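You operate a simulated robot arm through the tools that you are given. There is no shell and no other tool.

You are at the controls of a simulated two-armed robot. One attempt, no reset.

Task
Make room for bundling: raise the drop leaf, flatten the drink carton and move it and the can there.
Fine: the carton is flat before it is moved; the can stands upright; the notebook stays. Set down upright: drink can.
Where things are to end (x, y in the base frame): drink can within 0.1 m of [0.87, -0.53]; drink carton within 0.1 m of [0.64, -0.32].

The check looks at the end state, three seconds after you hand in, the way a careful person would. Anything else that was tipped, shoved, dropped, spilled or broken makes it a failure.

Robot
Two 7-joint arms with fingered hands on one trunk that stands fixed in place. Base frame: the origin is at the foot of the trunk, x ahead of it, y to its left, z up. Lengths are in m, angles in rad, forces in N, time in s.
The left shoulder is at [0.099, 0.128, 1.086], the right one opposite. Payload 5 kg a hand.
The tool frame of a hand sits at the grasp point between the pads (the TCP): z along the fingers, y along the line on which they close. The tips reach 0.037 m beyond it. The gripper opens to 0.124 m. The gripper's body begins 0.043 m behind the TCP. The gripper is a hand of 3 fingers: y runs from the thumb to the fingers, the wrist lies at [-0.021, -0.116, -0.203] in the tool frame, and closing takes about 1.5 s.
Orientation is that of the tool frame in the base frame, as [roll, pitch, yaw] about the fixed x, y, z axes, in that order (R = Rz(yaw) Ry(pitch) Rx(roll)). With the fingers straight down and the wrist toward the robot, the tool's x, y and z point along [0, 1, 0], [1, 0, 0] and [0, 0, -1] of the base frame.

Tools
- The arms move only by the tool nudge_tool. It takes "left_motion", "right_motion" or both (then of equal length, played together; a hand with none holds still); each is a list of rows, each a list of 6 numbers: the shift along the tool's x, y, z in units of 150 mm (1.0 is 150 mm), then the turn, a rotation vector about the tool's x, y, z in units of 120 degrees (1.0 is 120 degrees). In form: [[tx, ty, tz, wx, wy, wz], ...]. A call has 1 to 20 rows; each row is the pose to reach, as a shift and turn from the pose commanded when the call began, along the tool's axes at that moment. "left_hand" and "right_hand" are, for a hand that has rows, the finger opening in m, from 0 to 0.124, set as the call begins (left out, the last holds). A call with a number of a shift or a turn outside -1 to 1 is refused whole. A row lasts 0.2 s, in which the tool goes at most 0.05 m and 0.15 rad; a call with a longer step from one row to the next is refused whole, and so is a gripper value outside its range. A pose out of reach is approached as far as the arm can. The call stops where the force on the tool passes 90 N (or 10 N more than at its start, if that is more) or the arm is blocked; 0.2 s more then pass. Each finger travels about 0.045 m/s and halts on what it meets, pressing with about 32 N; the grip force reading is that of the motor and also rises with nothing between the fingers. The clock runs only during rows and for 0.2 s after the last one: add rows that repeat a pose to give the fingers time. The reply holds the time, the measured pose of the TCP, the force on the tool along the base axes, the opening and the grip force, in the units named above and with some noise, with the torque about the TCP (base axes, N m) and any sound that the robot's microphone picked up, and new pictures: "show" is both (left out), scene, wrist or none (wrist: the cameras of the hands that moved).
- Cameras (640 x 400 px; columns grow to the right, rows downward): "scene" is now at [0.2378, -0.0558, 1.2582]; the picture's right is [-0.55, -0.84, 0.00], its down [-0.45, 0.30, -0.84] and it looks along [0.70, -0.46, -0.54] (base axes); focal length 277 px, centre (320, 200). "left" rides on the left gripper at [-0.072, -0.104, -0.154] in its tool frame; the picture's right is [-0.83, -0.26, 0.49], its down [0.51, -0.72, 0.47] and it looks along [0.23, 0.64, 0.73] (tool axes); focal length 243 px, centre (320, 200). "right" rides on the right gripper at [0.073, -0.104, -0.154] in its tool frame; the picture's right is [-0.83, 0.26, -0.49], its down [-0.51, -0.72, 0.47] and it looks along [-0.23, 0.64, 0.73] (tool axes); focal length 243 px, centre (320, 200). There is no depth. A picture from a camera that has moved, and an enlarged one, comes with that camera's place and axes in the base frame and with its lens. The place of the scene camera against the robot may be out by one fixed shift of up to 0.025 m in any direction.
- raise_lower(by): slides the trunk up (or, below 0, down) by that many m; the arms and the scene camera ride with it, the base frame stays. It gives what a move gives, with no picture.
- set_fingers(index, middle, thumb_bend, thumb_turn, hand): sets how far each is bent, from 0 (flat) to 1 (curled in); at 0.3 the hand is open as for a grip, at 0.7 the pads meet at the TCP. One left out holds its place. A second passes; each finger stops where it meets its share of the squeeze, and holds until it gets a number again. A gripper value or a shape takes the hand back. It gives what a move gives, with no picture; readings hold the bend of each and the force on the fingers (four entries, about 0 where the hand has none), thumb and palm. thumb_turn goes from beside the hand (0) to across from the fingers (1), as for a grip.
- preshape(shape, hand): the hand has 3 fingers and takes this shape, open, in about a second: jaw (thumb against the fingers, like two jaws); tri (thumb and two fingers); tip (a fingertip pinch); poke (one finger out to press); point (the index stretched); flat (the hand flat); cup (the hand cupped); fist (a fist). The gripper value then closes the fingers along that shape, each until it touches; the sizes above hold for jaw. It gives what a move gives, with no picture.
- head_to(pan, tilt): turns the head with the scene camera to pan (to the left, within 1.396 rad either way) and tilt (down, from -0.506 to 1.204), counted from straight ahead of the robot. It gives what a move gives, and a new picture of the scene camera.
- close_up(camera, box): a new picture of the part [left, top, right, bottom] of that camera's present view, enlarged. The clock stands still meanwhile.
- sign_off(): hands the job in; it is judged then, once.

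Nothing tells you positions but the pictures and the camera data. Unless the task says otherwise, let go and move clear before handing in.

The tools are called after "Call:" by a JSON object that holds its "name" and its "arguments". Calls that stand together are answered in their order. nudge_tool: Moves the arms, as the interface text tells. Its arguments: {"type":"object","properties":{"left_motion":{"type":"array","items":{"type":"array","items":{"type":"number"}}},"left_hand":{"type":"number"},"right_motion":{"type":"array","items":{"type":"array","items":{"type":"number"}}},"right_hand":{"type":"number"},"show":{"type":"string","enum":["both","scene","wrist","none"]}},"required":[]} The other tools are called the same way: raise_lower (by) slides the trunk up or down; preshape (shape, hand) gives the hand a shape; set_fingers (index, middle, thumb_bend, thumb_turn, hand) moves the fingers one by one; head_to (pan, tilt) turns the head that bears the scene camera; close_up (camera, box) takes an enlarged picture of a part of a camera's view; sign_off () hands the job in.

At the start:

```text
time_s: 0.0
left_eef_pos: [0.7325, -0.0035, 1.1019]
left_tool_rot: [-3.141, -0.001, 1.572]
left_wrist_force: [0.4, -0.1, 0.2]
left_moment: [-0.01, -0.01, 0.01]
left_finger_gap: 0.1237
left_grip_force: 0.1
left_shape: jaw
left_bend: [0.3, 0.3, 0.3, 0.98]
left_finger forces: [0.1, 0.0, 0.0, 0.0, 0.0, 0.0]
right_eef_pos: [0.5296, -0.4839, 1.0982]
right_tool_rot: [-3.14, 0.001, 1.572]
right_wrist_force: [1.1, 0.1, -0.7]
right_moment: [0.01, -0.02, -0.03]
right_finger_gap: 0.1236
right_grip_force: 0.0
right_shape: jaw
right_bend: [0.3, 0.3, 0.3, 0.98]
right_finger forces: [0.0, 0.0, 0.0, 0.0, 0.0, 0.0]
trunk travel left (down, up): [-0.275, 0.288]
head pan, tilt: [-0.579, 0.569]
```

scene: 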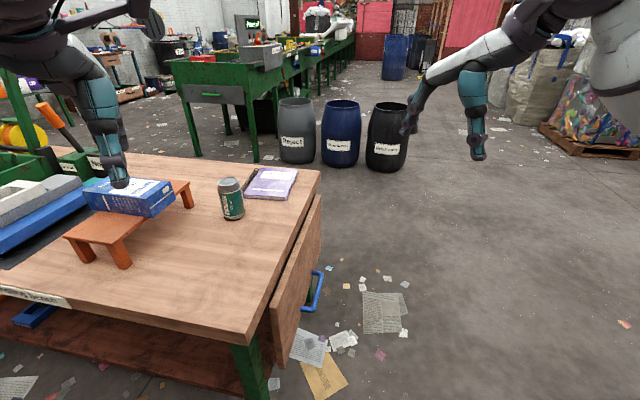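
right: 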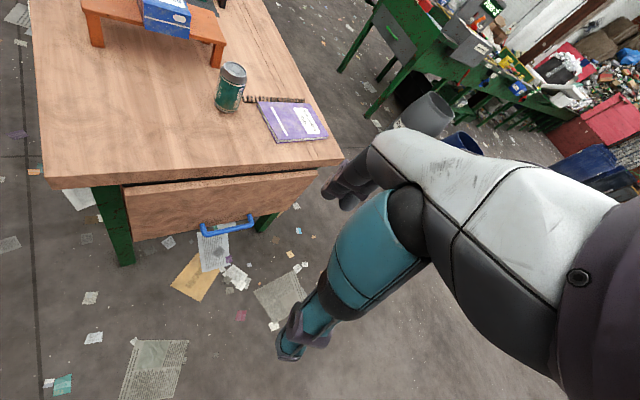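
left: 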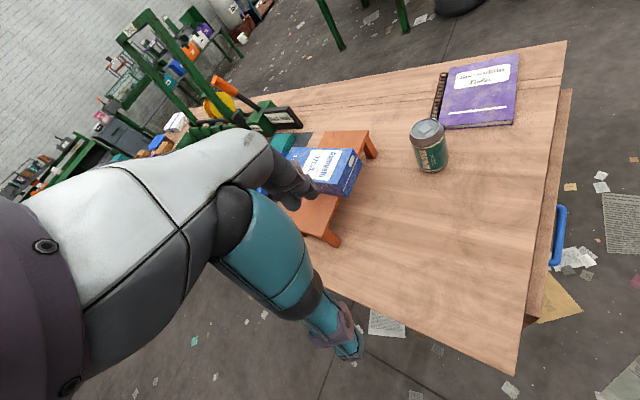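

The table's free edge seems to run diagonally in the base frame, from about (0.56, -0.10) to (1.10, -0.63), with its top near z 0.74. The leaf hangs there with a blue handle, the can is near (0.98, -0.21), and the carton lies on a small orange bench. I'll look closer at each before moving anything.

Call:
{"name": "close_up", "arguments": {"camera": "scene", "box": [200, 150, 360, 400]}}

Call:
{"name": "close_up", "arguments": {"camera": "scene", "box": [40, 140, 280, 290]}}

Call:
{"name": "close_up", "arguments": {"camera": "right", "box": [30, 0, 350, 250]}}

Call:
{"name": "close_up", "arguments": {"camera": "left", "box": [240, 30, 600, 380]}}

```text
1.60 times, centred on (280, 275) of scene
camera zoom: at [0.2378, -0.0558, 1.2582], right [-0.55, -0.84, 0.0], down [-0.45, 0.3, -0.84], along [0.7, -0.46, -0.54], focal length 444 px, centre (384, 80)
```

zoom: 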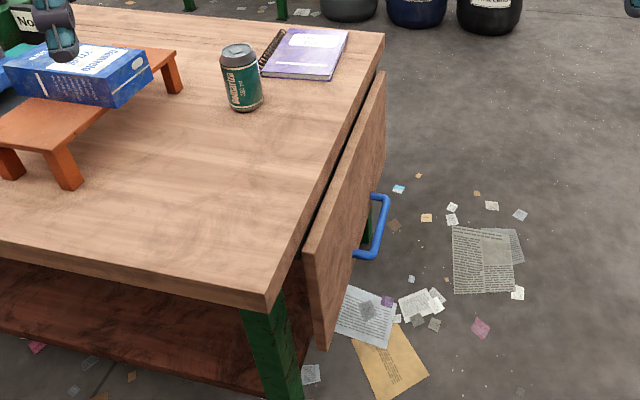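

```text
2.67 times, centred on (160, 215) of scene
camera zoom: at [0.2378, -0.0558, 1.2582], right [-0.55, -0.84, 0.0], down [-0.45, 0.3, -0.84], along [0.7, -0.46, -0.54], focal length 740 px, centre (747, 160)
```

zoom: 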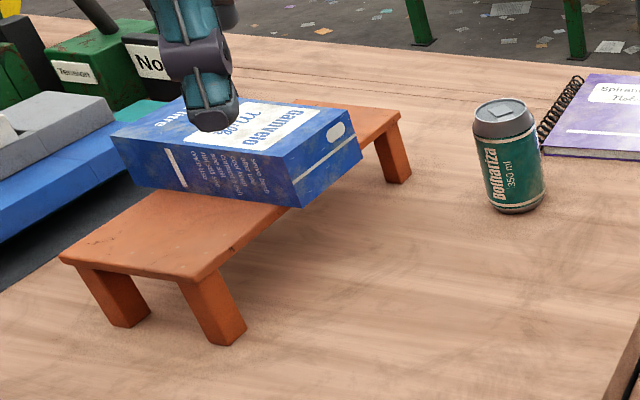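

```text
1.60 times, centred on (190, 125) of right
camera zoom: at [0.426, -0.4112, 1.2511], right [0.26, -0.83, 0.49], down [-0.72, -0.51, -0.47], along [0.64, -0.23, -0.73], focal length 388 px, centre (528, 320)
```

zoom: 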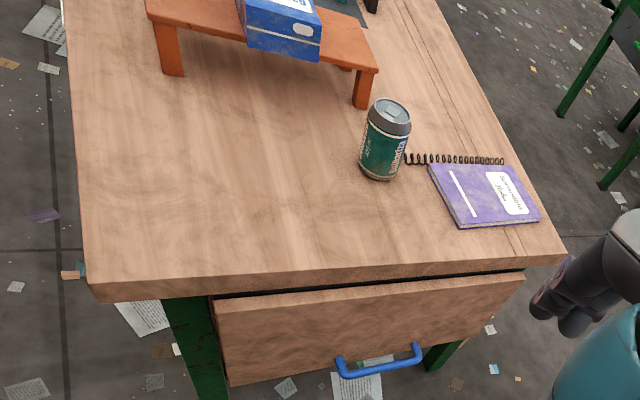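

```text
1.14 times, centred on (420, 205) of left
camera zoom: at [0.6283, -0.0766, 1.2557], right [-0.26, -0.83, -0.49], down [-0.72, 0.51, -0.47], along [0.64, 0.23, -0.73], focal length 277 px, centre (206, 194)
```

zoom: 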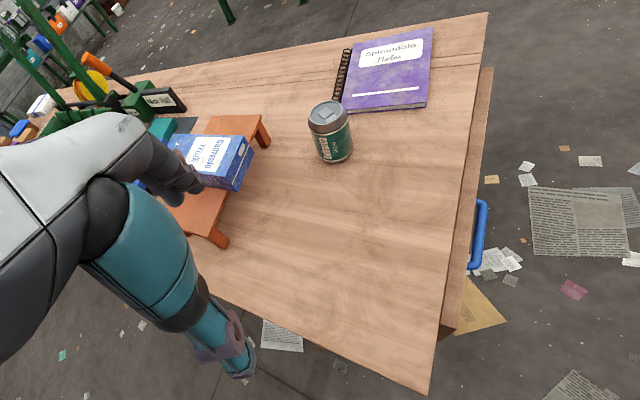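

The leaf looks hinged along the diagonal edge at z about 0.70. It is roughly 0.3 m deep and 0.5 m long, and the handle bar is centred near (0.78, -0.405, 0.475). The carton lies on the bench around (1.02, 0.01), so I'll turn the head for clearer views of the leaf and then the carton.

Call:
{"name": "head_to", "arguments": {"pan": -0.6, "tilt": 0.95}}

Call:
{"name": "head_to", "arguments": {"pan": 0.0, "tilt": 0.6}}

```text
time_s: 0.8
left_eef_pos: [0.7329, -0.0038, 1.1013]
left_tool_rot: [-3.141, -0.001, 1.574]
left_wrist_force: [0.3, 0.5, -0.7]
left_moment: [-0.02, 0.01, -0.03]
left_finger_gap: 0.1237
left_grip_force: 0.0
left_shape: jaw
left_bend: [0.3, 0.3, 0.3, 0.98]
left_finger forces: [0.0, 0.0, 0.1, 0.0, 0.0, 0.0]
right_eef_pos: [0.5304, -0.4826, 1.0978]
right_tool_rot: [3.141, 0.0, 1.572]
right_wrist_force: [-0.1, 1.1, 0.6]
right_moment: [0.03, -0.01, -0.03]
right_finger_gap: 0.1235
right_grip_force: 0.1
right_shape: jaw
right_bend: [0.3, 0.3, 0.3, 0.98]
right_finger forces: [0.0, 0.0, 0.0, 0.0, 0.0, 0.0]
trunk travel left (down, up): [-0.275, 0.288]
head pan, tilt: [-0.6, 0.949]
camera scene: at [0.2231, -0.048, 1.2271], right [-0.56, -0.83, 0.0], down [-0.67, 0.46, -0.58], along [0.48, -0.33, -0.81], focal length 277 px, centre (320, 200)
```

scene: 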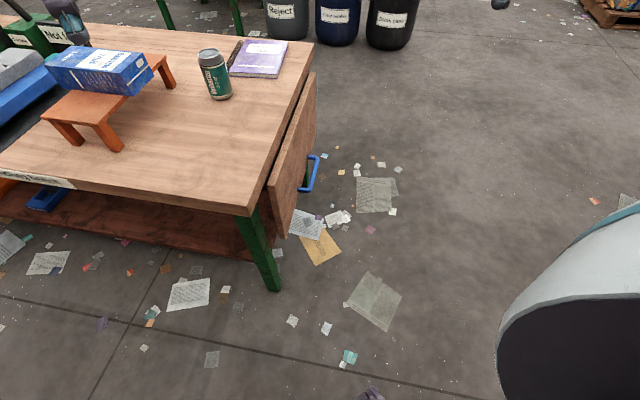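

```text
time_s: 1.9
left_eef_pos: [0.7322, -0.0048, 1.1015]
left_tool_rot: [-3.142, 0.0, 1.571]
left_wrist_force: [-0.1, -0.4, 0.5]
left_moment: [0.01, 0.0, -0.02]
left_finger_gap: 0.1233
left_grip_force: 0.0
left_shape: jaw
left_bend: [0.3, 0.3, 0.3, 0.98]
left_finger forces: [0.0, 0.0, 0.1, 0.0, 0.1, 0.0]
right_eef_pos: [0.5306, -0.4826, 1.0982]
right_tool_rot: [3.141, 0.001, 1.572]
right_wrist_force: [0.6, -0.9, -0.2]
right_moment: [0.02, 0.01, 0.02]
right_finger_gap: 0.1238
right_grip_force: 0.1
right_shape: jaw
right_bend: [0.3, 0.3, 0.3, 0.98]
right_finger forces: [0.1, 0.1, 0.1, 0.0, 0.1, 0.0]
trunk travel left (down, up): [-0.275, 0.288]
head pan, tilt: [0.0, 0.6]
camera scene: at [0.2515, -0.007, 1.2554], right [0.0, -1.0, 0.0], down [-0.57, 0.0, -0.82], along [0.82, 0.0, -0.57], focal length 277 px, centre (320, 200)
```

scene: 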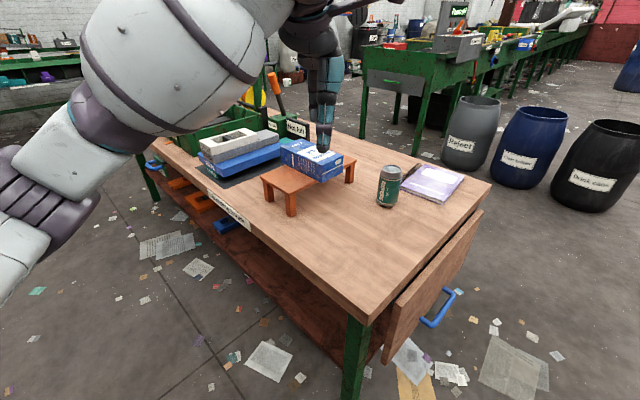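

From here the whole table is visible: carton on the bench, can, notebook and the hanging leaf. I'll zoom in to fix positions more exactly.

Call:
{"name": "close_up", "arguments": {"camera": "scene", "box": [240, 110, 480, 260]}}

Call:
{"name": "close_up", "arguments": {"camera": "scene", "box": [330, 170, 500, 380]}}

Call:
{"name": "close_up", "arguments": {"camera": "left", "box": [240, 90, 480, 250]}}

Call:
{"name": "close_up", "arguments": {"camera": "right", "box": [40, 150, 360, 350]}}

```text
2.67 times, centred on (360, 185) of scene
camera zoom: at [0.2515, -0.007, 1.2554], right [0.0, -1.0, 0.0], down [-0.57, 0.0, -0.82], along [0.82, 0.0, -0.57], focal length 740 px, centre (213, 240)
```

zoom: 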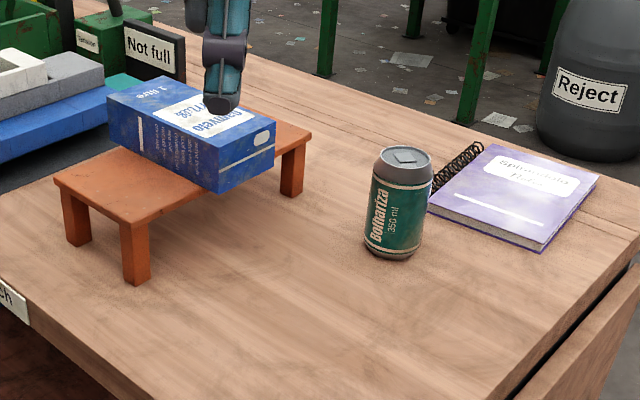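

```text
1.90 times, centred on (415, 275) of scene
camera zoom: at [0.2515, -0.007, 1.2554], right [0.0, -1.0, 0.0], down [-0.57, 0.0, -0.82], along [0.82, 0.0, -0.57], focal length 528 px, centre (139, 57)
```

zoom: 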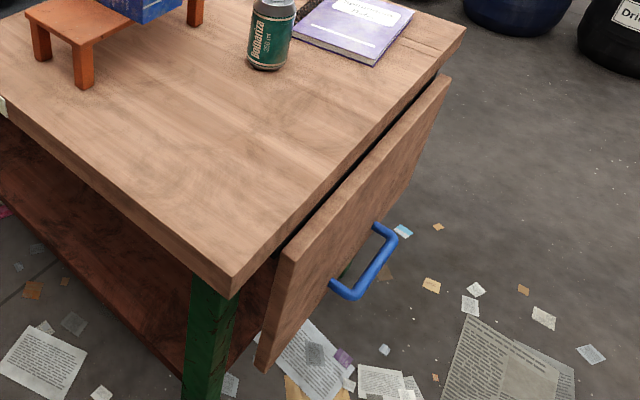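

```text
2.50 times, centred on (360, 170) of left
camera zoom: at [0.6284, -0.0766, 1.2557], right [-0.26, -0.83, -0.49], down [-0.72, 0.51, -0.47], along [0.64, 0.23, -0.73], focal length 606 px, centre (220, 275)
```

zoom: 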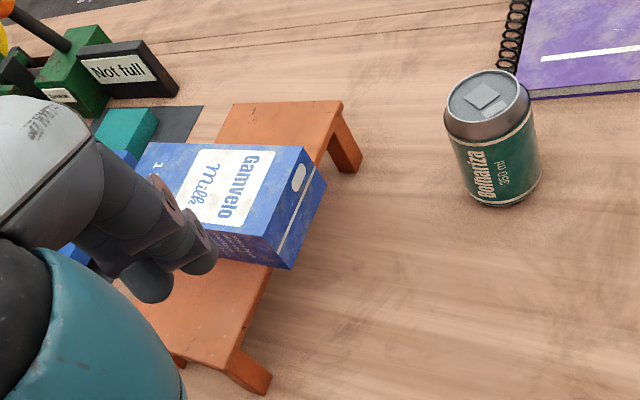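

```text
2.00 times, centred on (200, 250) of right
camera zoom: at [0.426, -0.4112, 1.2511], right [0.26, -0.83, 0.49], down [-0.72, -0.51, -0.47], along [0.64, -0.23, -0.73], focal length 485 px, centre (560, 100)
```

zoom: 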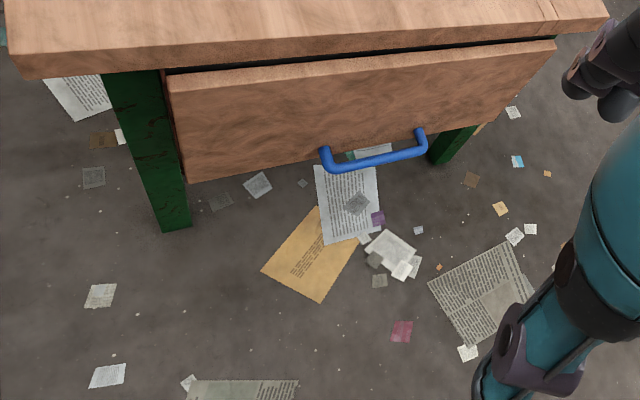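

The right wrist camera puts the handle bar near (0.78, -0.40, 0.49), parallel to the diagonal edge and about 0.035 m off the leaf face. First I'll park the left hand higher and to the left, and yaw the right hand about 42° to face the leaf. After that I'll lower the trunk.

Call:
{"name": "nudge_tool", "arguments": {"left_motion": [[0.13, -0.07, -0.1, 0, 0, 0], [0.27, -0.13, -0.2, 0, 0, 0], [0.4, -0.2, -0.3, 0, 0, 0], [0.53, -0.27, -0.4, 0, 0, 0], [0.67, -0.33, -0.5, 0, 0, 0], [0.8, -0.4, -0.6, 0, 0, 0]], "right_motion": [[-0.13, -0.03, 0, 0, 0, -0.058], [-0.27, -0.07, 0, 0, 0, -0.117], [-0.4, -0.1, 0, 0, 0, -0.175], [-0.53, -0.13, 0, 0, 0, -0.233], [-0.67, -0.17, 0, 0, 0, -0.292], [-0.8, -0.2, 0, 0, 0, -0.35]], "show": "none"}}

Call:
{"name": "raise_lower", "arguments": {"by": -0.2}}

Call:
{"name": "head_to", "arguments": {"pan": -0.6, "tilt": 0.65}}

```text
time_s: 3.2
left_eef_pos: [0.6701, 0.1164, 1.1917]
left_tool_rot: [-3.141, 0.001, 1.573]
left_wrist_force: [-1.1, -0.4, 0.2]
left_moment: [-0.03, -0.04, -0.03]
left_finger_gap: 0.1238
left_grip_force: 0.0
left_shape: jaw
left_bend: [0.3, 0.3, 0.3, 0.98]
left_finger forces: [0.1, 0.0, 0.1, 0.0, 0.0, 0.0]
right_eef_pos: [0.4995, -0.6009, 1.0989]
right_tool_rot: [3.14, 0.003, 2.307]
right_wrist_force: [-1.5, -0.8, -0.3]
right_moment: [0.01, -0.02, -0.01]
right_finger_gap: 0.1234
right_grip_force: 0.1
right_shape: jaw
right_bend: [0.3, 0.3, 0.3, 0.98]
right_finger forces: [0.1, 0.0, 0.0, 0.0, 0.1, 0.1]
trunk travel left (down, up): [-0.275, 0.288]
head pan, tilt: [0.0, 0.6]
```

```text
time_s: 5.4
left_eef_pos: [0.6719, 0.116, 0.9921]
left_tool_rot: [-3.141, 0.0, 1.57]
left_wrist_force: [0.0, -0.2, 0.5]
left_moment: [0.01, 0.0, 0.0]
left_finger_gap: 0.1234
left_grip_force: 0.0
left_shape: jaw
left_bend: [0.3, 0.3, 0.3, 0.98]
left_finger forces: [0.0, 0.1, 0.0, 0.1, 0.0, 0.0]
right_eef_pos: [0.4997, -0.6037, 0.8986]
right_tool_rot: [-3.141, -0.002, 2.305]
right_wrist_force: [-0.8, -0.3, -0.1]
right_moment: [0.01, -0.06, 0.01]
right_finger_gap: 0.1234
right_grip_force: 0.2
right_shape: jaw
right_bend: [0.3, 0.3, 0.3, 0.98]
right_finger forces: [0.0, 0.1, 0.1, 0.0, 0.0, 0.0]
trunk travel left (down, up): [-0.075, 0.488]
head pan, tilt: [0.0, 0.6]
```

```text
time_s: 6.4
left_eef_pos: [0.6721, 0.1151, 0.9918]
left_tool_rot: [-3.142, 0.0, 1.572]
left_wrist_force: [-0.3, -0.3, -0.4]
left_moment: [0.03, 0.01, -0.02]
left_finger_gap: 0.1237
left_grip_force: 0.1
left_shape: jaw
left_bend: [0.3, 0.3, 0.3, 0.98]
left_finger forces: [0.0, 0.1, 0.1, 0.0, 0.1, 0.1]
right_eef_pos: [0.5002, -0.6036, 0.8981]
right_tool_rot: [3.141, -0.002, 2.306]
right_wrist_force: [0.1, -0.3, -0.4]
right_moment: [0.0, 0.02, 0.02]
right_finger_gap: 0.1236
right_grip_force: 0.0
right_shape: jaw
right_bend: [0.3, 0.3, 0.3, 0.98]
right_finger forces: [0.0, 0.0, 0.1, 0.1, 0.0, 0.0]
trunk travel left (down, up): [-0.075, 0.488]
head pan, tilt: [-0.6, 0.649]
camera scene: at [0.3078, -0.0559, 1.0215], right [-0.56, -0.83, 0.0], down [-0.5, 0.34, -0.8], along [0.66, -0.45, -0.6], focal length 277 px, centre (320, 200)
```

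scene: 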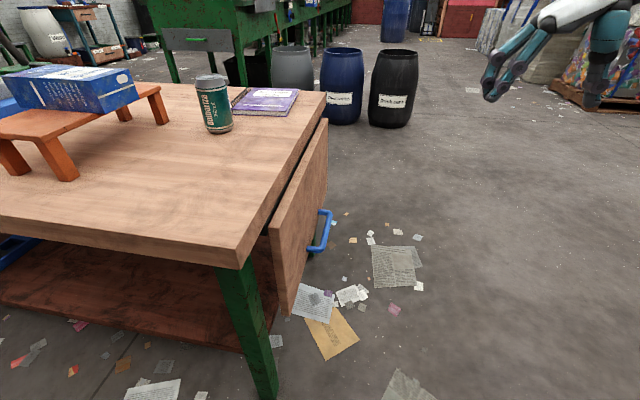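

The trunk is lowered and the right hand is clear, outside the leaf at (0.50, -0.60, 0.90). Next I tilt it 35° toward the leaf while going down and in part-way, still well away from the leaf, and take a wrist picture to triangulate the handle.

Call:
{"name": "nudge_tool", "arguments": {"right_motion": [[0, 0.16, 0.2, -0.058, 0, 0], [0, 0.32, 0.4, -0.117, 0, 0], [0, 0.48, 0.6, -0.175, 0, 0], [0, 0.64, 0.8, -0.233, 0, 0], [0, 0.8, 1.0, -0.292, 0, 0], [0, 0.8, 1.0, -0.292, 0, 0]], "show": "both"}}

```text
time_s: 7.8
left_eef_pos: [0.6723, 0.1161, 0.991]
left_tool_rot: [3.139, -0.001, 1.573]
left_wrist_force: [-0.1, 0.2, 0.1]
left_moment: [-0.02, -0.02, -0.01]
left_finger_gap: 0.1237
left_grip_force: 0.1
left_shape: jaw
left_bend: [0.3, 0.3, 0.3, 0.98]
left_finger forces: [0.0, 0.0, 0.1, 0.0, 0.1, 0.0]
right_eef_pos: [0.588, -0.5215, 0.749]
right_tool_rot: [2.528, 0.002, 2.305]
right_wrist_force: [0.4, 0.1, 1.1]
right_moment: [-0.03, -0.04, -0.03]
right_finger_gap: 0.1239
right_grip_force: 0.0
right_shape: jaw
right_bend: [0.3, 0.3, 0.3, 0.98]
right_finger forces: [0.0, 0.0, 0.1, 0.1, 0.1, 0.0]
trunk travel left (down, up): [-0.075, 0.488]
head pan, tilt: [-0.6, 0.649]
camera scene: at [0.3074, -0.0556, 1.0217], right [-0.56, -0.83, 0.0], down [-0.5, 0.34, -0.8], along [0.66, -0.45, -0.6], focal length 277 px, centre (320, 200)
camera right: at [0.4114, -0.5847, 0.814], right [0.5, -0.66, 0.55], down [0.1, -0.59, -0.8], along [0.86, 0.46, -0.23], focal length 243 px, centre (320, 200)
```

scene: 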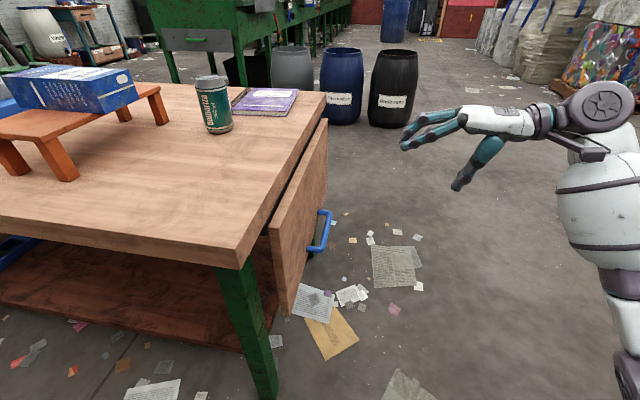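
right: 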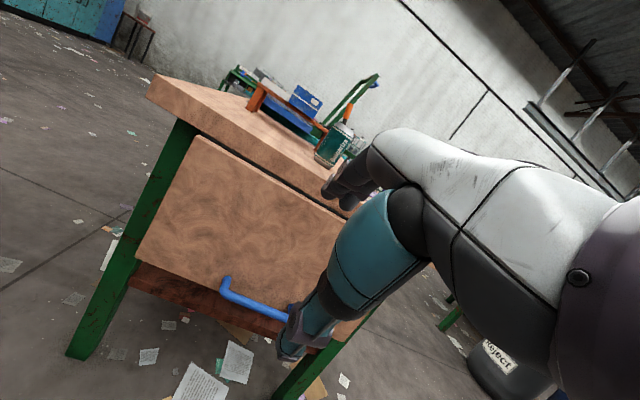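

The hand is outside the leaf, and two wrist views now put the near end of the handle near (0.74, -0.345, 0.46). I'll zoom in to pin the bar down.

Call:
{"name": "close_up", "arguments": {"camera": "right", "box": [100, 200, 340, 350]}}

Call:
{"name": "close_up", "arguments": {"camera": "scene", "box": [240, 120, 400, 320]}}

Call:
{"name": "close_up", "arguments": {"camera": "scene", "box": [380, 70, 640, 230]}}

```text
2.67 times, centred on (220, 275) of right
camera zoom: at [0.4114, -0.5847, 0.814], right [0.5, -0.66, 0.55], down [0.1, -0.59, -0.8], along [0.86, 0.46, -0.23], focal length 647 px, centre (587, 0)
```

zoom: 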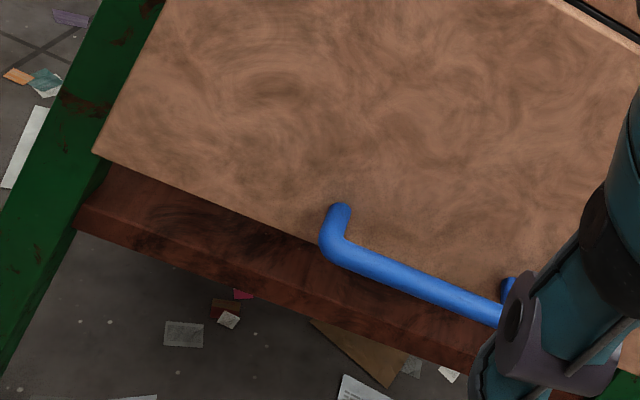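

```text
2.00 times, centred on (320, 220) of scene
camera zoom: at [0.3074, -0.0556, 1.0217], right [-0.56, -0.83, 0.0], down [-0.5, 0.34, -0.8], along [0.66, -0.45, -0.6], focal length 555 px, centre (320, 160)
```

zoom: 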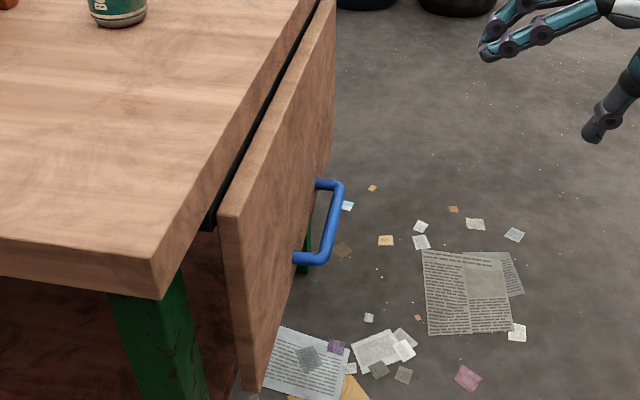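

```text
2.46 times, centred on (510, 150) of scene
camera zoom: at [0.3074, -0.0556, 1.0217], right [-0.56, -0.83, 0.0], down [-0.5, 0.34, -0.8], along [0.66, -0.45, -0.6], focal length 683 px, centre (-148, 323)
```

zoom: 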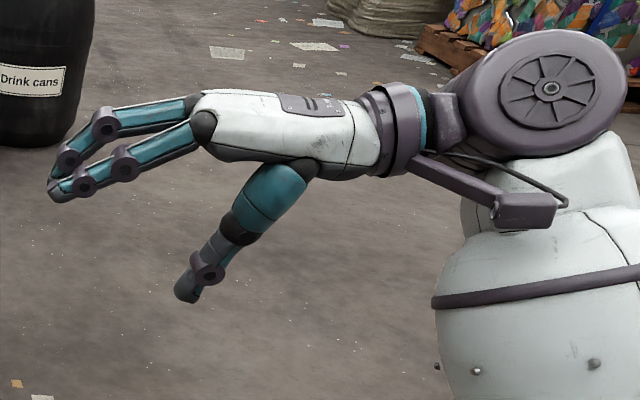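

The bar looks centred near (0.796, -0.404, 0.460), about 0.04 m off the leaf face, so I can hook the two fingers behind it from above with a 20° tilt. I'll move to a pre-grasp above and outside with the opening reduced to 0.06, then check again.

Call:
{"name": "nudge_tool", "arguments": {"right_motion": [[-0.087, 0.05, 0.225, 0.032, 0, 0], [-0.175, 0.1, 0.45, 0.063, 0, 0], [-0.262, 0.15, 0.675, 0.095, 0, 0], [-0.349, 0.2, 0.9, 0.127, 0, 0], [-0.349, 0.2, 0.9, 0.127, 0, 0], [-0.349, 0.2, 0.9, 0.127, 0, 0]], "right_hand": 0.06, "show": "both"}}

```text
time_s: 9.2
left_eef_pos: [0.6711, 0.1146, 0.9914]
left_tool_rot: [-3.14, 0.0, 1.572]
left_wrist_force: [-0.5, -0.2, -1.0]
left_moment: [-0.02, 0.0, 0.0]
left_finger_gap: 0.1236
left_grip_force: 0.1
left_shape: jaw
left_bend: [0.3, 0.3, 0.3, 0.98]
left_finger forces: [0.0, 0.0, 0.0, 0.1, 0.0, 0.1]
right_eef_pos: [0.701, -0.4928, 0.6535]
right_tool_rot: [2.797, 0.001, 2.305]
right_wrist_force: [0.3, 0.1, 0.5]
right_moment: [0.01, -0.01, -0.01]
right_finger_gap: 0.0602
right_grip_force: 0.0
right_shape: jaw
right_bend: [0.74, 0.45, 0.7, 1.0]
right_finger forces: [0.1, 0.0, 0.1, 0.1, 0.0, 0.0]
trunk travel left (down, up): [-0.075, 0.488]
head pan, tilt: [-0.6, 0.649]
camera scene: at [0.3079, -0.056, 1.0214], right [-0.56, -0.83, 0.0], down [-0.5, 0.34, -0.8], along [0.66, -0.45, -0.6], focal length 277 px, centre (320, 200)
camera right: at [0.5406, -0.5397, 0.763], right [0.62, -0.56, 0.55], down [-0.05, -0.72, -0.69], along [0.79, 0.4, -0.47], focal length 243 px, centre (320, 200)
```

scene: 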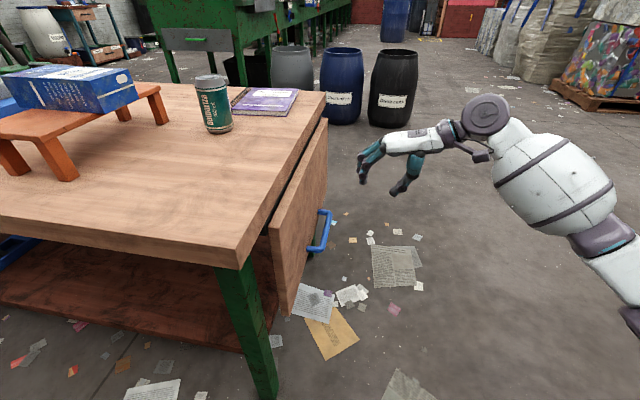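
right: 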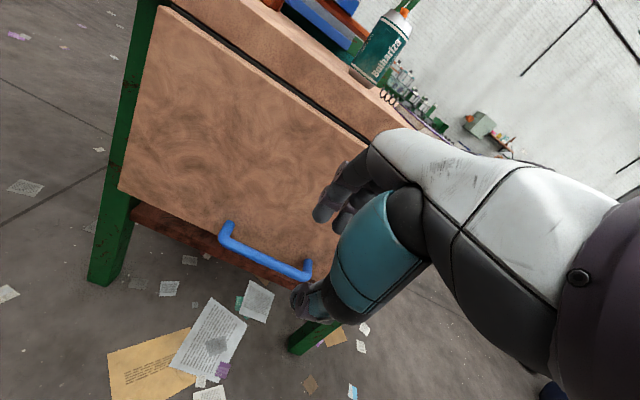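

The handle is now fully visible in the wrist view. I'll zoom in on it and on the fingers' shape before going in.

Call:
{"name": "close_up", "arguments": {"camera": "right", "box": [190, 180, 350, 310]}}

Call:
{"name": "close_up", "arguments": {"camera": "scene", "box": [260, 80, 520, 280]}}

```text
3.08 times, centred on (270, 245) of right
camera zoom: at [0.5406, -0.5397, 0.763], right [0.62, -0.56, 0.55], down [-0.05, -0.72, -0.69], along [0.79, 0.4, -0.47], focal length 746 px, centre (474, 62)
```

zoom: 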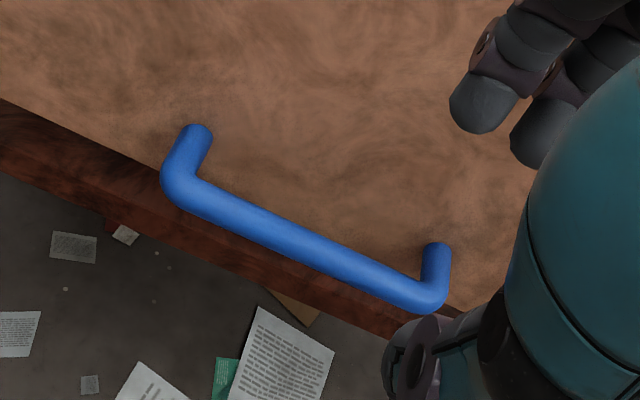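

```text
2.00 times, centred on (390, 180) of scene
camera zoom: at [0.3079, -0.056, 1.0214], right [-0.56, -0.83, 0.0], down [-0.5, 0.34, -0.8], along [0.66, -0.45, -0.6], focal length 555 px, centre (180, 240)
```

zoom: 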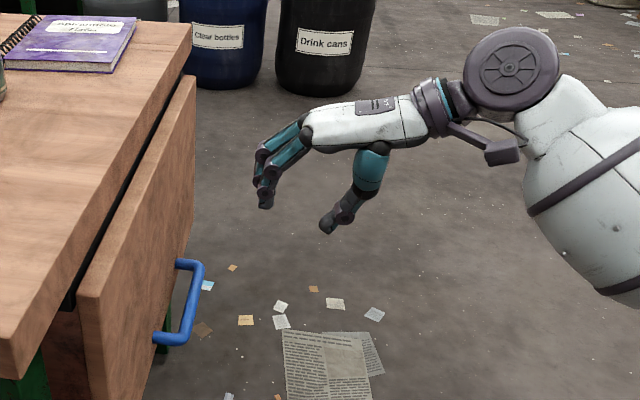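

The zoomed view agrees: bar centre about (0.798, -0.402, 0.457), roughly 17 mm thick, with a 3 cm gap behind it. I'll line the fingers up over the gap and stop about 10 cm short to check.

Call:
{"name": "nudge_tool", "arguments": {"right_motion": [[0.005, 0.104, 0.244, 0, 0, 0], [0.01, 0.208, 0.489, 0, 0, 0], [0.016, 0.312, 0.733, 0, 0, 0], [0.016, 0.312, 0.733, 0, 0, 0]], "show": "both"}}

Call:
{"name": "close_up", "arguments": {"camera": "scene", "box": [260, 120, 460, 280]}}

```text
time_s: 10.2
left_eef_pos: [0.6708, 0.1157, 0.9916]
left_tool_rot: [-3.141, -0.001, 1.573]
left_wrist_force: [-0.6, 0.4, -0.5]
left_moment: [0.02, 0.0, 0.01]
left_finger_gap: 0.1236
left_grip_force: 0.0
left_shape: jaw
left_bend: [0.3, 0.3, 0.3, 0.98]
left_finger forces: [0.0, 0.0, 0.0, 0.1, 0.0, 0.0]
right_eef_pos: [0.7592, -0.4363, 0.567]
right_tool_rot: [2.798, 0.001, 2.304]
right_wrist_force: [-0.6, 0.3, 0.0]
right_moment: [0.02, 0.03, -0.03]
right_finger_gap: 0.0604
right_grip_force: 0.1
right_shape: jaw
right_bend: [0.74, 0.45, 0.7, 1.0]
right_finger forces: [0.1, 0.0, 0.0, 0.0, 0.0, 0.0]
trunk travel left (down, up): [-0.075, 0.488]
head pan, tilt: [-0.6, 0.649]
camera scene: at [0.3073, -0.0557, 1.0217], right [-0.56, -0.83, 0.0], down [-0.5, 0.34, -0.8], along [0.66, -0.45, -0.6], focal length 277 px, centre (320, 200)
camera right: at [0.5996, -0.4828, 0.6751], right [0.61, -0.56, 0.55], down [-0.05, -0.72, -0.69], along [0.79, 0.4, -0.47], focal length 243 px, centre (320, 200)
```

scene: 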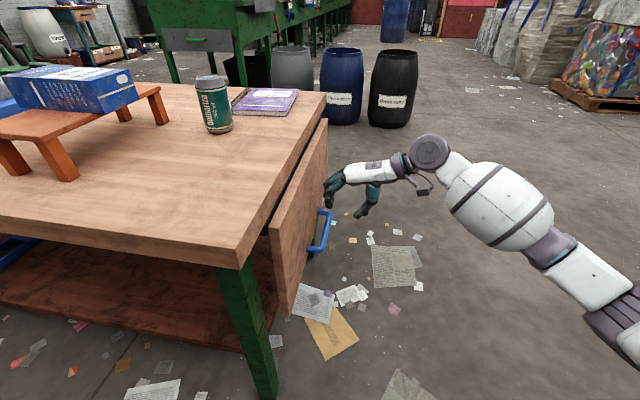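
right: 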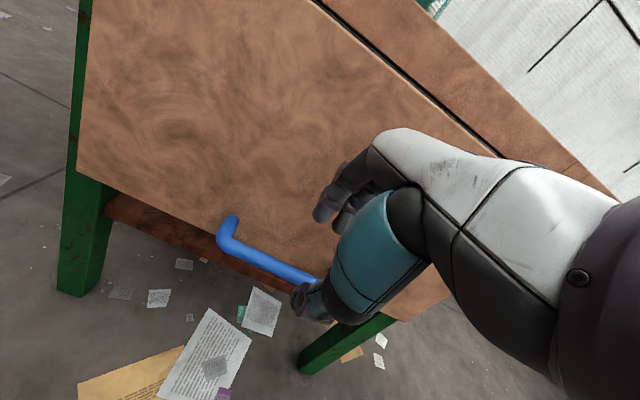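

```text
2.50 times, centred on (360, 200) of scene
camera zoom: at [0.3073, -0.0557, 1.0217], right [-0.56, -0.83, 0.0], down [-0.5, 0.34, -0.8], along [0.66, -0.45, -0.6], focal length 694 px, centre (220, 200)
```

zoom: 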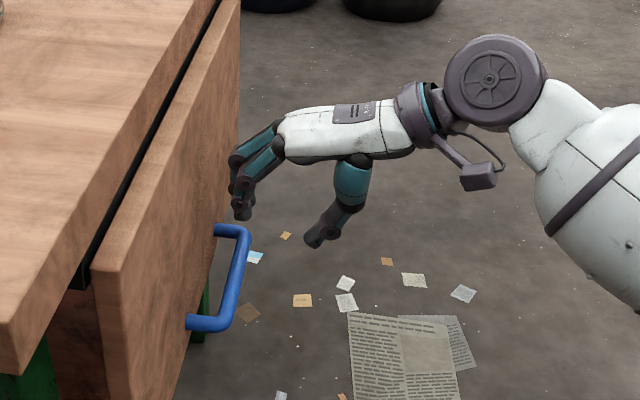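

The fingertips sit just above the gap behind the bar. I'll slide them straight in along the tool axis by about 10 cm.

Call:
{"name": "nudge_tool", "arguments": {"right_motion": [[0, -0.02, 0.14, 0, 0, 0], [0, -0.02, 0.28, 0, 0, 0], [0, -0.02, 0.42, 0, 0, 0], [0, -0.02, 0.55, 0, 0, 0], [0, -0.02, 0.68, 0, 0, 0], [0, -0.02, 0.68, 0, 0, 0]], "show": "both"}}

Call:
{"name": "close_up", "arguments": {"camera": "scene", "box": [260, 120, 460, 280]}}

Call:
{"name": "close_up", "arguments": {"camera": "right", "box": [200, 120, 440, 320]}}

```text
time_s: 11.6
left_eef_pos: [0.6718, 0.1149, 0.9917]
left_tool_rot: [3.141, -0.001, 1.573]
left_wrist_force: [0.0, -0.5, -0.2]
left_moment: [-0.01, 0.05, 0.01]
left_finger_gap: 0.1234
left_grip_force: 0.0
left_shape: jaw
left_bend: [0.3, 0.3, 0.3, 0.98]
left_finger forces: [0.1, 0.0, 0.0, 0.1, 0.0, 0.1]
right_eef_pos: [0.7831, -0.4151, 0.4721]
right_tool_rot: [2.796, 0.002, 2.303]
right_wrist_force: [-8.2, -8.7, 3.2]
right_moment: [0.44, -0.56, -0.21]
right_finger_gap: 0.0592
right_grip_force: 0.1
right_shape: jaw
right_bend: [0.74, 0.47, 0.7, 1.0]
right_finger forces: [0.0, 12.5, 0.0, 0.1, 0.0, 0.1]
trunk travel left (down, up): [-0.075, 0.488]
head pan, tilt: [-0.6, 0.649]
camera scene: at [0.307, -0.0561, 1.0218], right [-0.56, -0.83, 0.0], down [-0.5, 0.34, -0.8], along [0.66, -0.45, -0.6], focal length 277 px, centre (320, 200)
camera right: at [0.6228, -0.4633, 0.5792], right [0.61, -0.56, 0.55], down [-0.05, -0.72, -0.69], along [0.79, 0.4, -0.47], focal length 243 px, centre (320, 200)
```

scene: 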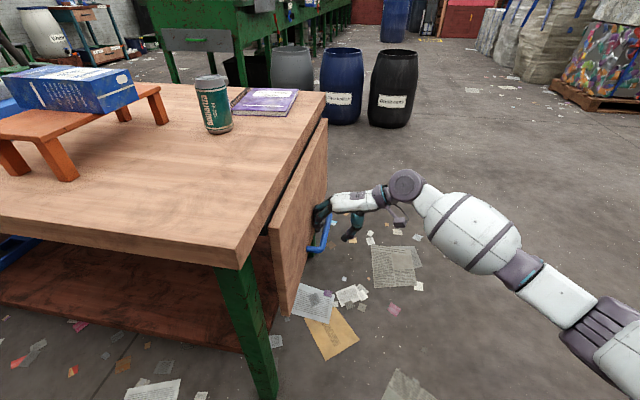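
right: 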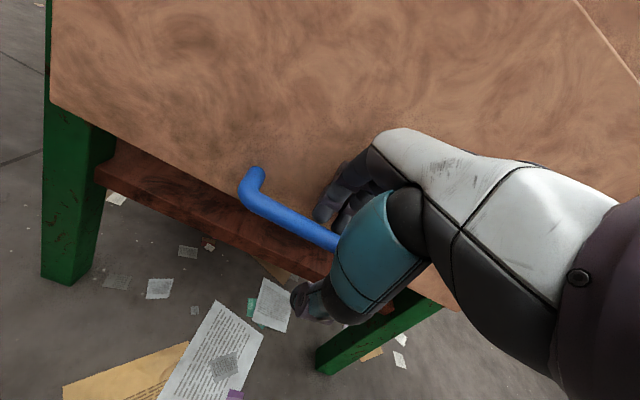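

```text
2.50 times, centred on (360, 200) of scene
camera zoom: at [0.307, -0.0561, 1.0218], right [-0.56, -0.83, 0.0], down [-0.5, 0.34, -0.8], along [0.66, -0.45, -0.6], focal length 694 px, centre (220, 200)
```

zoom: 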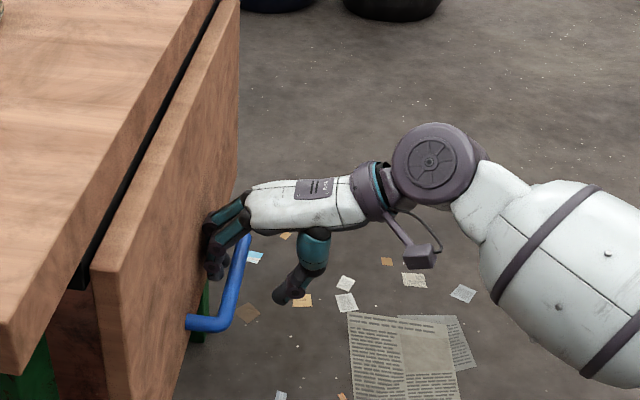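

```text
2.00 times, centred on (320, 220) of right
camera zoom: at [0.6228, -0.4633, 0.5792], right [0.61, -0.56, 0.55], down [-0.05, -0.72, -0.69], along [0.79, 0.4, -0.47], focal length 485 px, centre (320, 160)
```

zoom: 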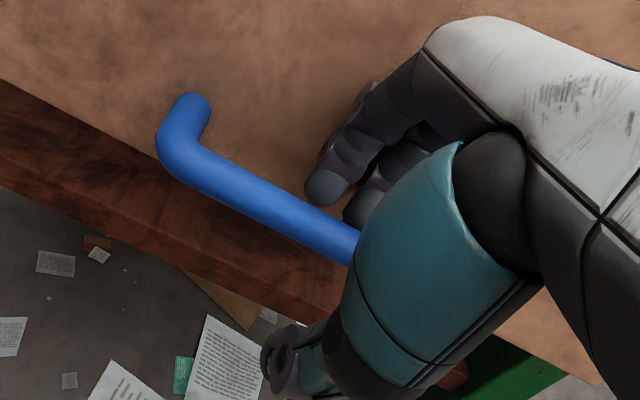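

The fingers are behind the bar with the tips just at bar height and lightly touching the leaf. I'll go about 1 cm deeper and slightly outward, then close the thumb and fingers on the bar.

Call:
{"name": "nudge_tool", "arguments": {"right_motion": [[0, -0.02, 0.035, 0, 0, 0], [0, -0.04, 0.07, 0, 0, 0], [0, -0.04, 0.07, 0, 0, 0]], "show": "none"}}

Call:
{"name": "nudge_tool", "arguments": {"right_motion": [[0, 0, 0, 0, 0, 0], [0, 0, 0, 0, 0, 0], [0, 0, 0, 0, 0, 0], [0, 0, 0, 0, 0, 0], [0, 0, 0, 0, 0, 0], [0, 0, 0, 0, 0, 0], [0, 0, 0, 0, 0, 0], [0, 0, 0, 0, 0, 0]], "right_hand": 0.0, "show": "both"}}

Call:
{"name": "close_up", "arguments": {"camera": "scene", "box": [260, 120, 460, 280]}}

Call:
{"name": "close_up", "arguments": {"camera": "right", "box": [200, 120, 440, 320]}}

```text
time_s: 12.4
left_eef_pos: [0.6716, 0.116, 0.9913]
left_tool_rot: [-3.14, -0.001, 1.572]
left_wrist_force: [-0.6, -0.9, -0.6]
left_moment: [-0.01, -0.02, -0.01]
left_finger_gap: 0.1239
left_grip_force: 0.0
left_shape: jaw
left_bend: [0.3, 0.3, 0.3, 0.98]
left_finger forces: [0.1, 0.0, 0.0, 0.1, 0.0, 0.0]
right_eef_pos: [0.7815, -0.4166, 0.4595]
right_tool_rot: [2.796, 0.0, 2.304]
right_wrist_force: [-0.5, -0.3, 0.0]
right_moment: [-0.02, 0.0, 0.0]
right_finger_gap: 0.0605
right_grip_force: 0.1
right_shape: jaw
right_bend: [0.74, 0.46, 0.7, 1.0]
right_finger forces: [0.0, 0.8, 0.1, 0.1, 0.0, 0.0]
trunk travel left (down, up): [-0.075, 0.488]
head pan, tilt: [-0.6, 0.649]
```

```text
time_s: 14.2
left_eef_pos: [0.672, 0.1159, 0.9907]
left_tool_rot: [3.141, 0.002, 1.573]
left_wrist_force: [0.3, 0.5, 0.6]
left_moment: [0.01, -0.02, 0.0]
left_finger_gap: 0.1237
left_grip_force: 0.1
left_shape: jaw
left_bend: [0.3, 0.3, 0.3, 0.98]
left_finger forces: [0.1, 0.0, 0.1, 0.0, 0.1, 0.1]
right_eef_pos: [0.7815, -0.4168, 0.4575]
right_tool_rot: [2.795, -0.001, 2.306]
right_wrist_force: [-0.1, -0.3, -0.1]
right_moment: [0.13, -0.17, -0.04]
right_finger_gap: 0.0164
right_grip_force: 32.1
right_shape: jaw
right_bend: [0.74, 0.5, 0.62, 1.0]
right_finger forces: [15.6, 10.1, 0.0, 0.0, 22.1, 0.1]
trunk travel left (down, up): [-0.075, 0.488]
head pan, tilt: [-0.6, 0.649]
camera scene: at [0.3078, -0.056, 1.0215], right [-0.56, -0.83, 0.0], down [-0.5, 0.34, -0.8], along [0.66, -0.45, -0.6], focal length 277 px, centre (320, 200)
camera right: at [0.6212, -0.4642, 0.5669], right [0.61, -0.56, 0.55], down [-0.05, -0.72, -0.69], along [0.79, 0.4, -0.47], focal length 243 px, centre (320, 200)
```

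scene: 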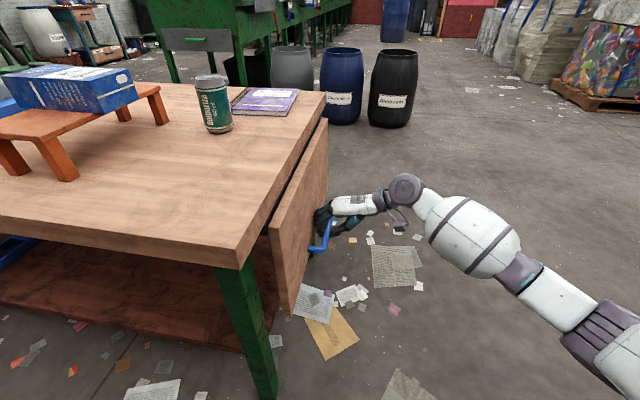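
right: 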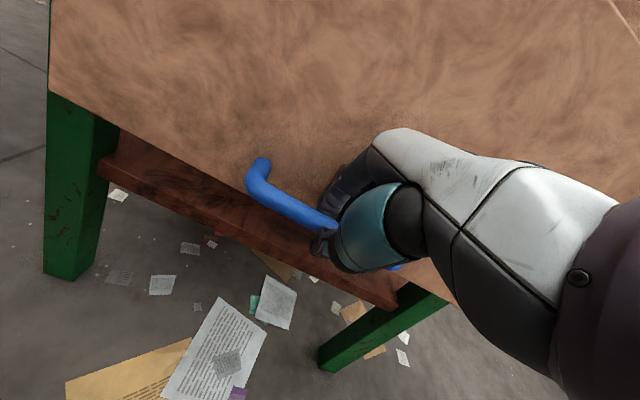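

```text
2.50 times, centred on (360, 200) of scene
camera zoom: at [0.3078, -0.056, 1.0215], right [-0.56, -0.83, 0.0], down [-0.5, 0.34, -0.8], along [0.66, -0.45, -0.6], focal length 694 px, centre (220, 200)
```

zoom: 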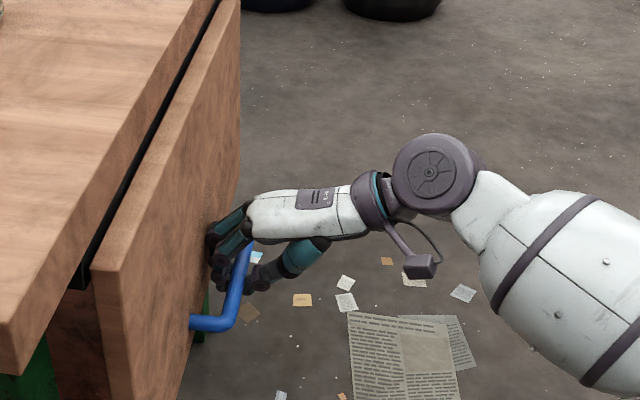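

```text
2.00 times, centred on (320, 220) of right
camera zoom: at [0.6212, -0.4642, 0.5669], right [0.61, -0.56, 0.55], down [-0.05, -0.72, -0.69], along [0.79, 0.4, -0.47], focal length 485 px, centre (320, 160)
```

zoom: 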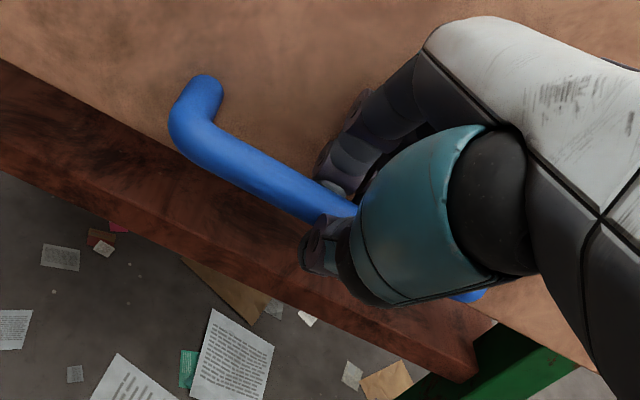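

The bar is held: the gap reads 0.016, matching the bar, at 32 N. I take the hinge axis to be at the table edge, z about 0.718, with the bar on a 0.27 m radius. I'll swing it out along that arc in steps while watching the force, starting with the first 20°.

Call:
{"name": "nudge_tool", "arguments": {"right_motion": [[0, -0.128, -0.09, 0, 0, 0], [-0.005, -0.247, -0.19, 0, 0, 0], [-0.007, -0.356, -0.301, 0, 0, 0], [-0.009, -0.456, -0.421, 0, 0, 0], [-0.009, -0.456, -0.421, 0, 0, 0]], "show": "both"}}

```text
time_s: 15.4
left_eef_pos: [0.6722, 0.1151, 0.9913]
left_tool_rot: [-3.141, 0.0, 1.572]
left_wrist_force: [0.1, 0.3, -0.3]
left_moment: [0.03, -0.03, 0.03]
left_finger_gap: 0.124
left_grip_force: 0.0
left_shape: jaw
left_bend: [0.3, 0.3, 0.3, 0.98]
left_finger forces: [0.0, 0.0, 0.1, 0.0, 0.0, 0.0]
right_eef_pos: [0.718, -0.4764, 0.4949]
right_tool_rot: [2.798, 0.002, 2.302]
right_wrist_force: [13.7, -3.6, 2.8]
right_moment: [0.05, -0.11, -0.39]
right_finger_gap: 0.0165
right_grip_force: 32.1
right_shape: jaw
right_bend: [0.74, 0.5, 0.64, 1.0]
right_finger forces: [18.9, 6.3, 0.0, 0.0, 18.5, 0.0]
trunk travel left (down, up): [-0.075, 0.488]
head pan, tilt: [-0.6, 0.649]
camera scene: at [0.3081, -0.056, 1.0213], right [-0.56, -0.83, 0.0], down [-0.5, 0.34, -0.8], along [0.66, -0.45, -0.6], focal length 277 px, centre (320, 200)
camera right: at [0.5586, -0.5239, 0.6033], right [0.61, -0.56, 0.55], down [-0.05, -0.72, -0.69], along [0.79, 0.4, -0.47], focal length 243 px, centre (320, 200)
```

scene: 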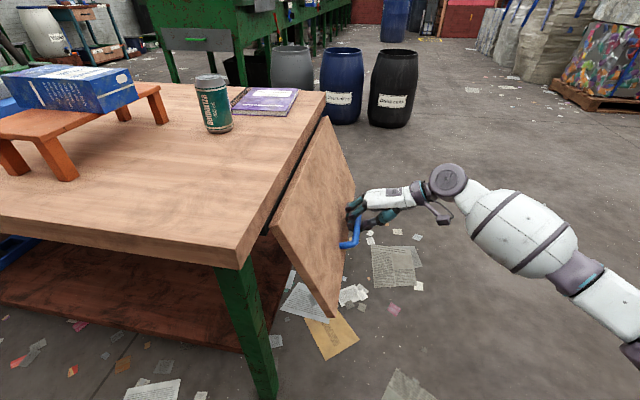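
right: 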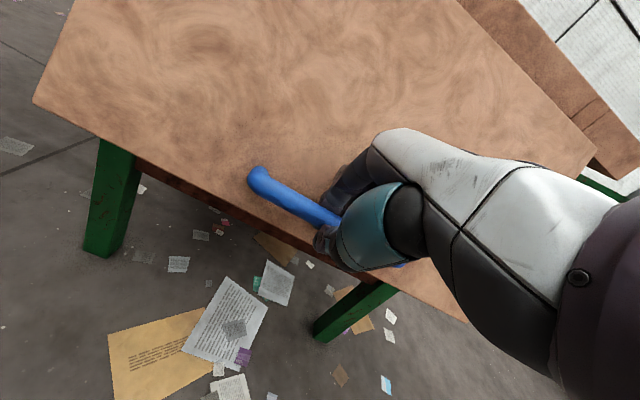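

The leaf swings out cleanly with only about 14 N on the tool. I'll continue the arc to about 50°.

Call:
{"name": "nudge_tool", "arguments": {"right_motion": [[-0.017, -0.089, -0.128, 0, 0, 0], [-0.033, -0.166, -0.263, 0, 0, 0], [-0.038, -0.231, -0.405, 0, 0, 0], [-0.043, -0.284, -0.551, 0, 0, 0], [-0.047, -0.323, -0.703, 0, 0, 0], [-0.051, -0.35, -0.856, 0, 0, 0], [-0.051, -0.35, -0.856, 0, 0, 0]], "show": "both"}}

```text
time_s: 17.0
left_eef_pos: [0.6739, 0.1168, 0.9901]
left_tool_rot: [-3.14, 0.003, 1.573]
left_wrist_force: [-0.4, 0.0, 0.4]
left_moment: [0.02, 0.0, 0.01]
left_finger_gap: 0.1239
left_grip_force: 0.1
left_shape: jaw
left_bend: [0.3, 0.3, 0.3, 0.98]
left_finger forces: [0.1, 0.1, 0.0, 0.1, 0.0, 0.0]
right_eef_pos: [0.6548, -0.5413, 0.5984]
right_tool_rot: [2.798, -0.001, 2.304]
right_wrist_force: [26.8, 21.7, 6.6]
right_moment: [0.16, -0.06, -0.14]
right_finger_gap: 0.0202
right_grip_force: 32.3
right_shape: jaw
right_bend: [0.74, 0.49, 0.67, 1.0]
right_finger forces: [34.1, 10.2, 0.1, 0.0, 9.4, 0.0]
trunk travel left (down, up): [-0.075, 0.488]
head pan, tilt: [-0.6, 0.649]
camera scene: at [0.3089, -0.0543, 1.0211], right [-0.56, -0.83, 0.0], down [-0.5, 0.34, -0.8], along [0.66, -0.45, -0.6], focal length 277 px, centre (320, 200)
camera right: at [0.4953, -0.5888, 0.7069], right [0.62, -0.56, 0.55], down [-0.05, -0.73, -0.69], along [0.79, 0.4, -0.47], focal length 243 px, centre (320, 200)
```

scene: 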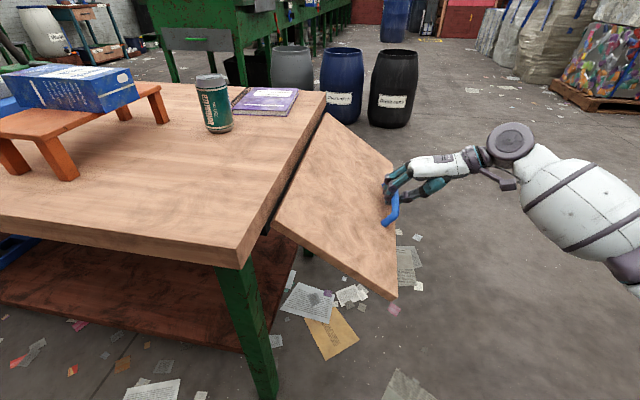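
right: 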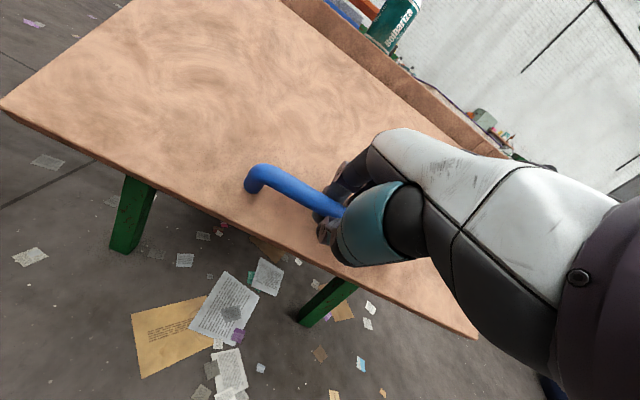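

At about 50° the force is 34 N pointing toward the hinge, so my radius is slightly too large. I'll ease inward by about 7 mm, tighten the arc and continue to about 70°.

Call:
{"name": "nudge_tool", "arguments": {"right_motion": [[0, 0.046, 0.004, 0, 0, 0], [0, 0.036, -0.148, 0, 0, 0], [0, 0.042, -0.301, 0, 0, 0], [-0.003, 0.059, -0.453, 0, 0, 0], [-0.006, 0.091, -0.604, 0, 0, 0], [-0.006, 0.091, -0.604, 0, 0, 0]], "show": "both"}}

```text
time_s: 18.4
left_eef_pos: [0.6761, 0.1163, 0.9898]
left_tool_rot: [-3.138, 0.001, 1.572]
left_wrist_force: [0.0, 1.1, -0.6]
left_moment: [0.0, 0.01, -0.01]
left_finger_gap: 0.1239
left_grip_force: 0.0
left_shape: jaw
left_bend: [0.3, 0.3, 0.3, 0.98]
left_finger forces: [0.0, 0.0, 0.0, 0.1, 0.2, 0.0]
right_eef_pos: [0.6429, -0.5548, 0.6858]
right_tool_rot: [2.8, -0.001, 2.305]
right_wrist_force: [33.4, 33.7, -8.1]
right_moment: [-0.53, 0.57, -0.1]
right_finger_gap: 0.0201
right_grip_force: 32.4
right_shape: jaw
right_bend: [0.74, 0.49, 0.68, 1.0]
right_finger forces: [40.6, 13.4, 0.0, 0.1, 7.6, 0.1]
trunk travel left (down, up): [-0.075, 0.488]
head pan, tilt: [-0.6, 0.649]
camera scene: at [0.3107, -0.0542, 1.0205], right [-0.56, -0.83, 0.0], down [-0.5, 0.34, -0.8], along [0.66, -0.45, -0.61], focal length 277 px, centre (320, 200)
camera right: at [0.4837, -0.6015, 0.7957], right [0.62, -0.56, 0.55], down [-0.05, -0.73, -0.69], along [0.78, 0.4, -0.47], focal length 243 px, centre (320, 200)
```

scene: 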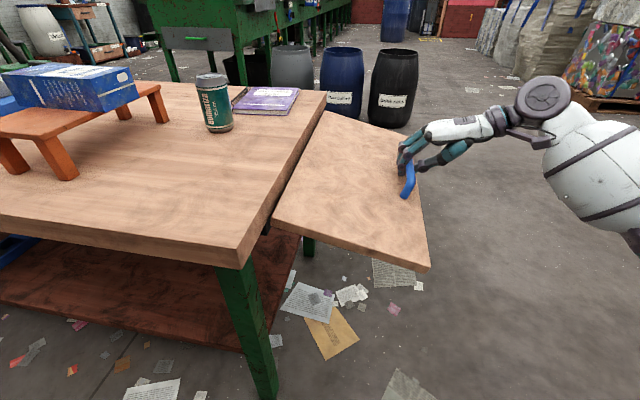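
right: 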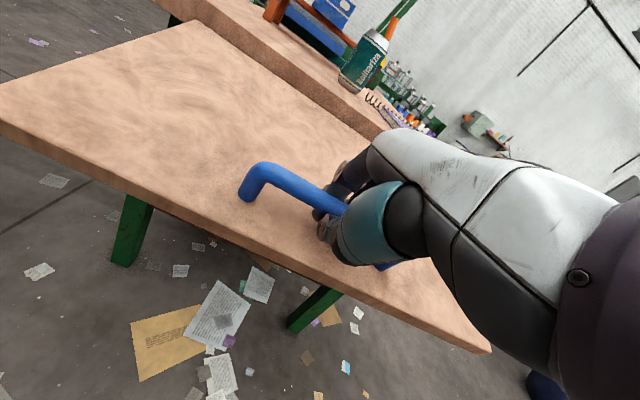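

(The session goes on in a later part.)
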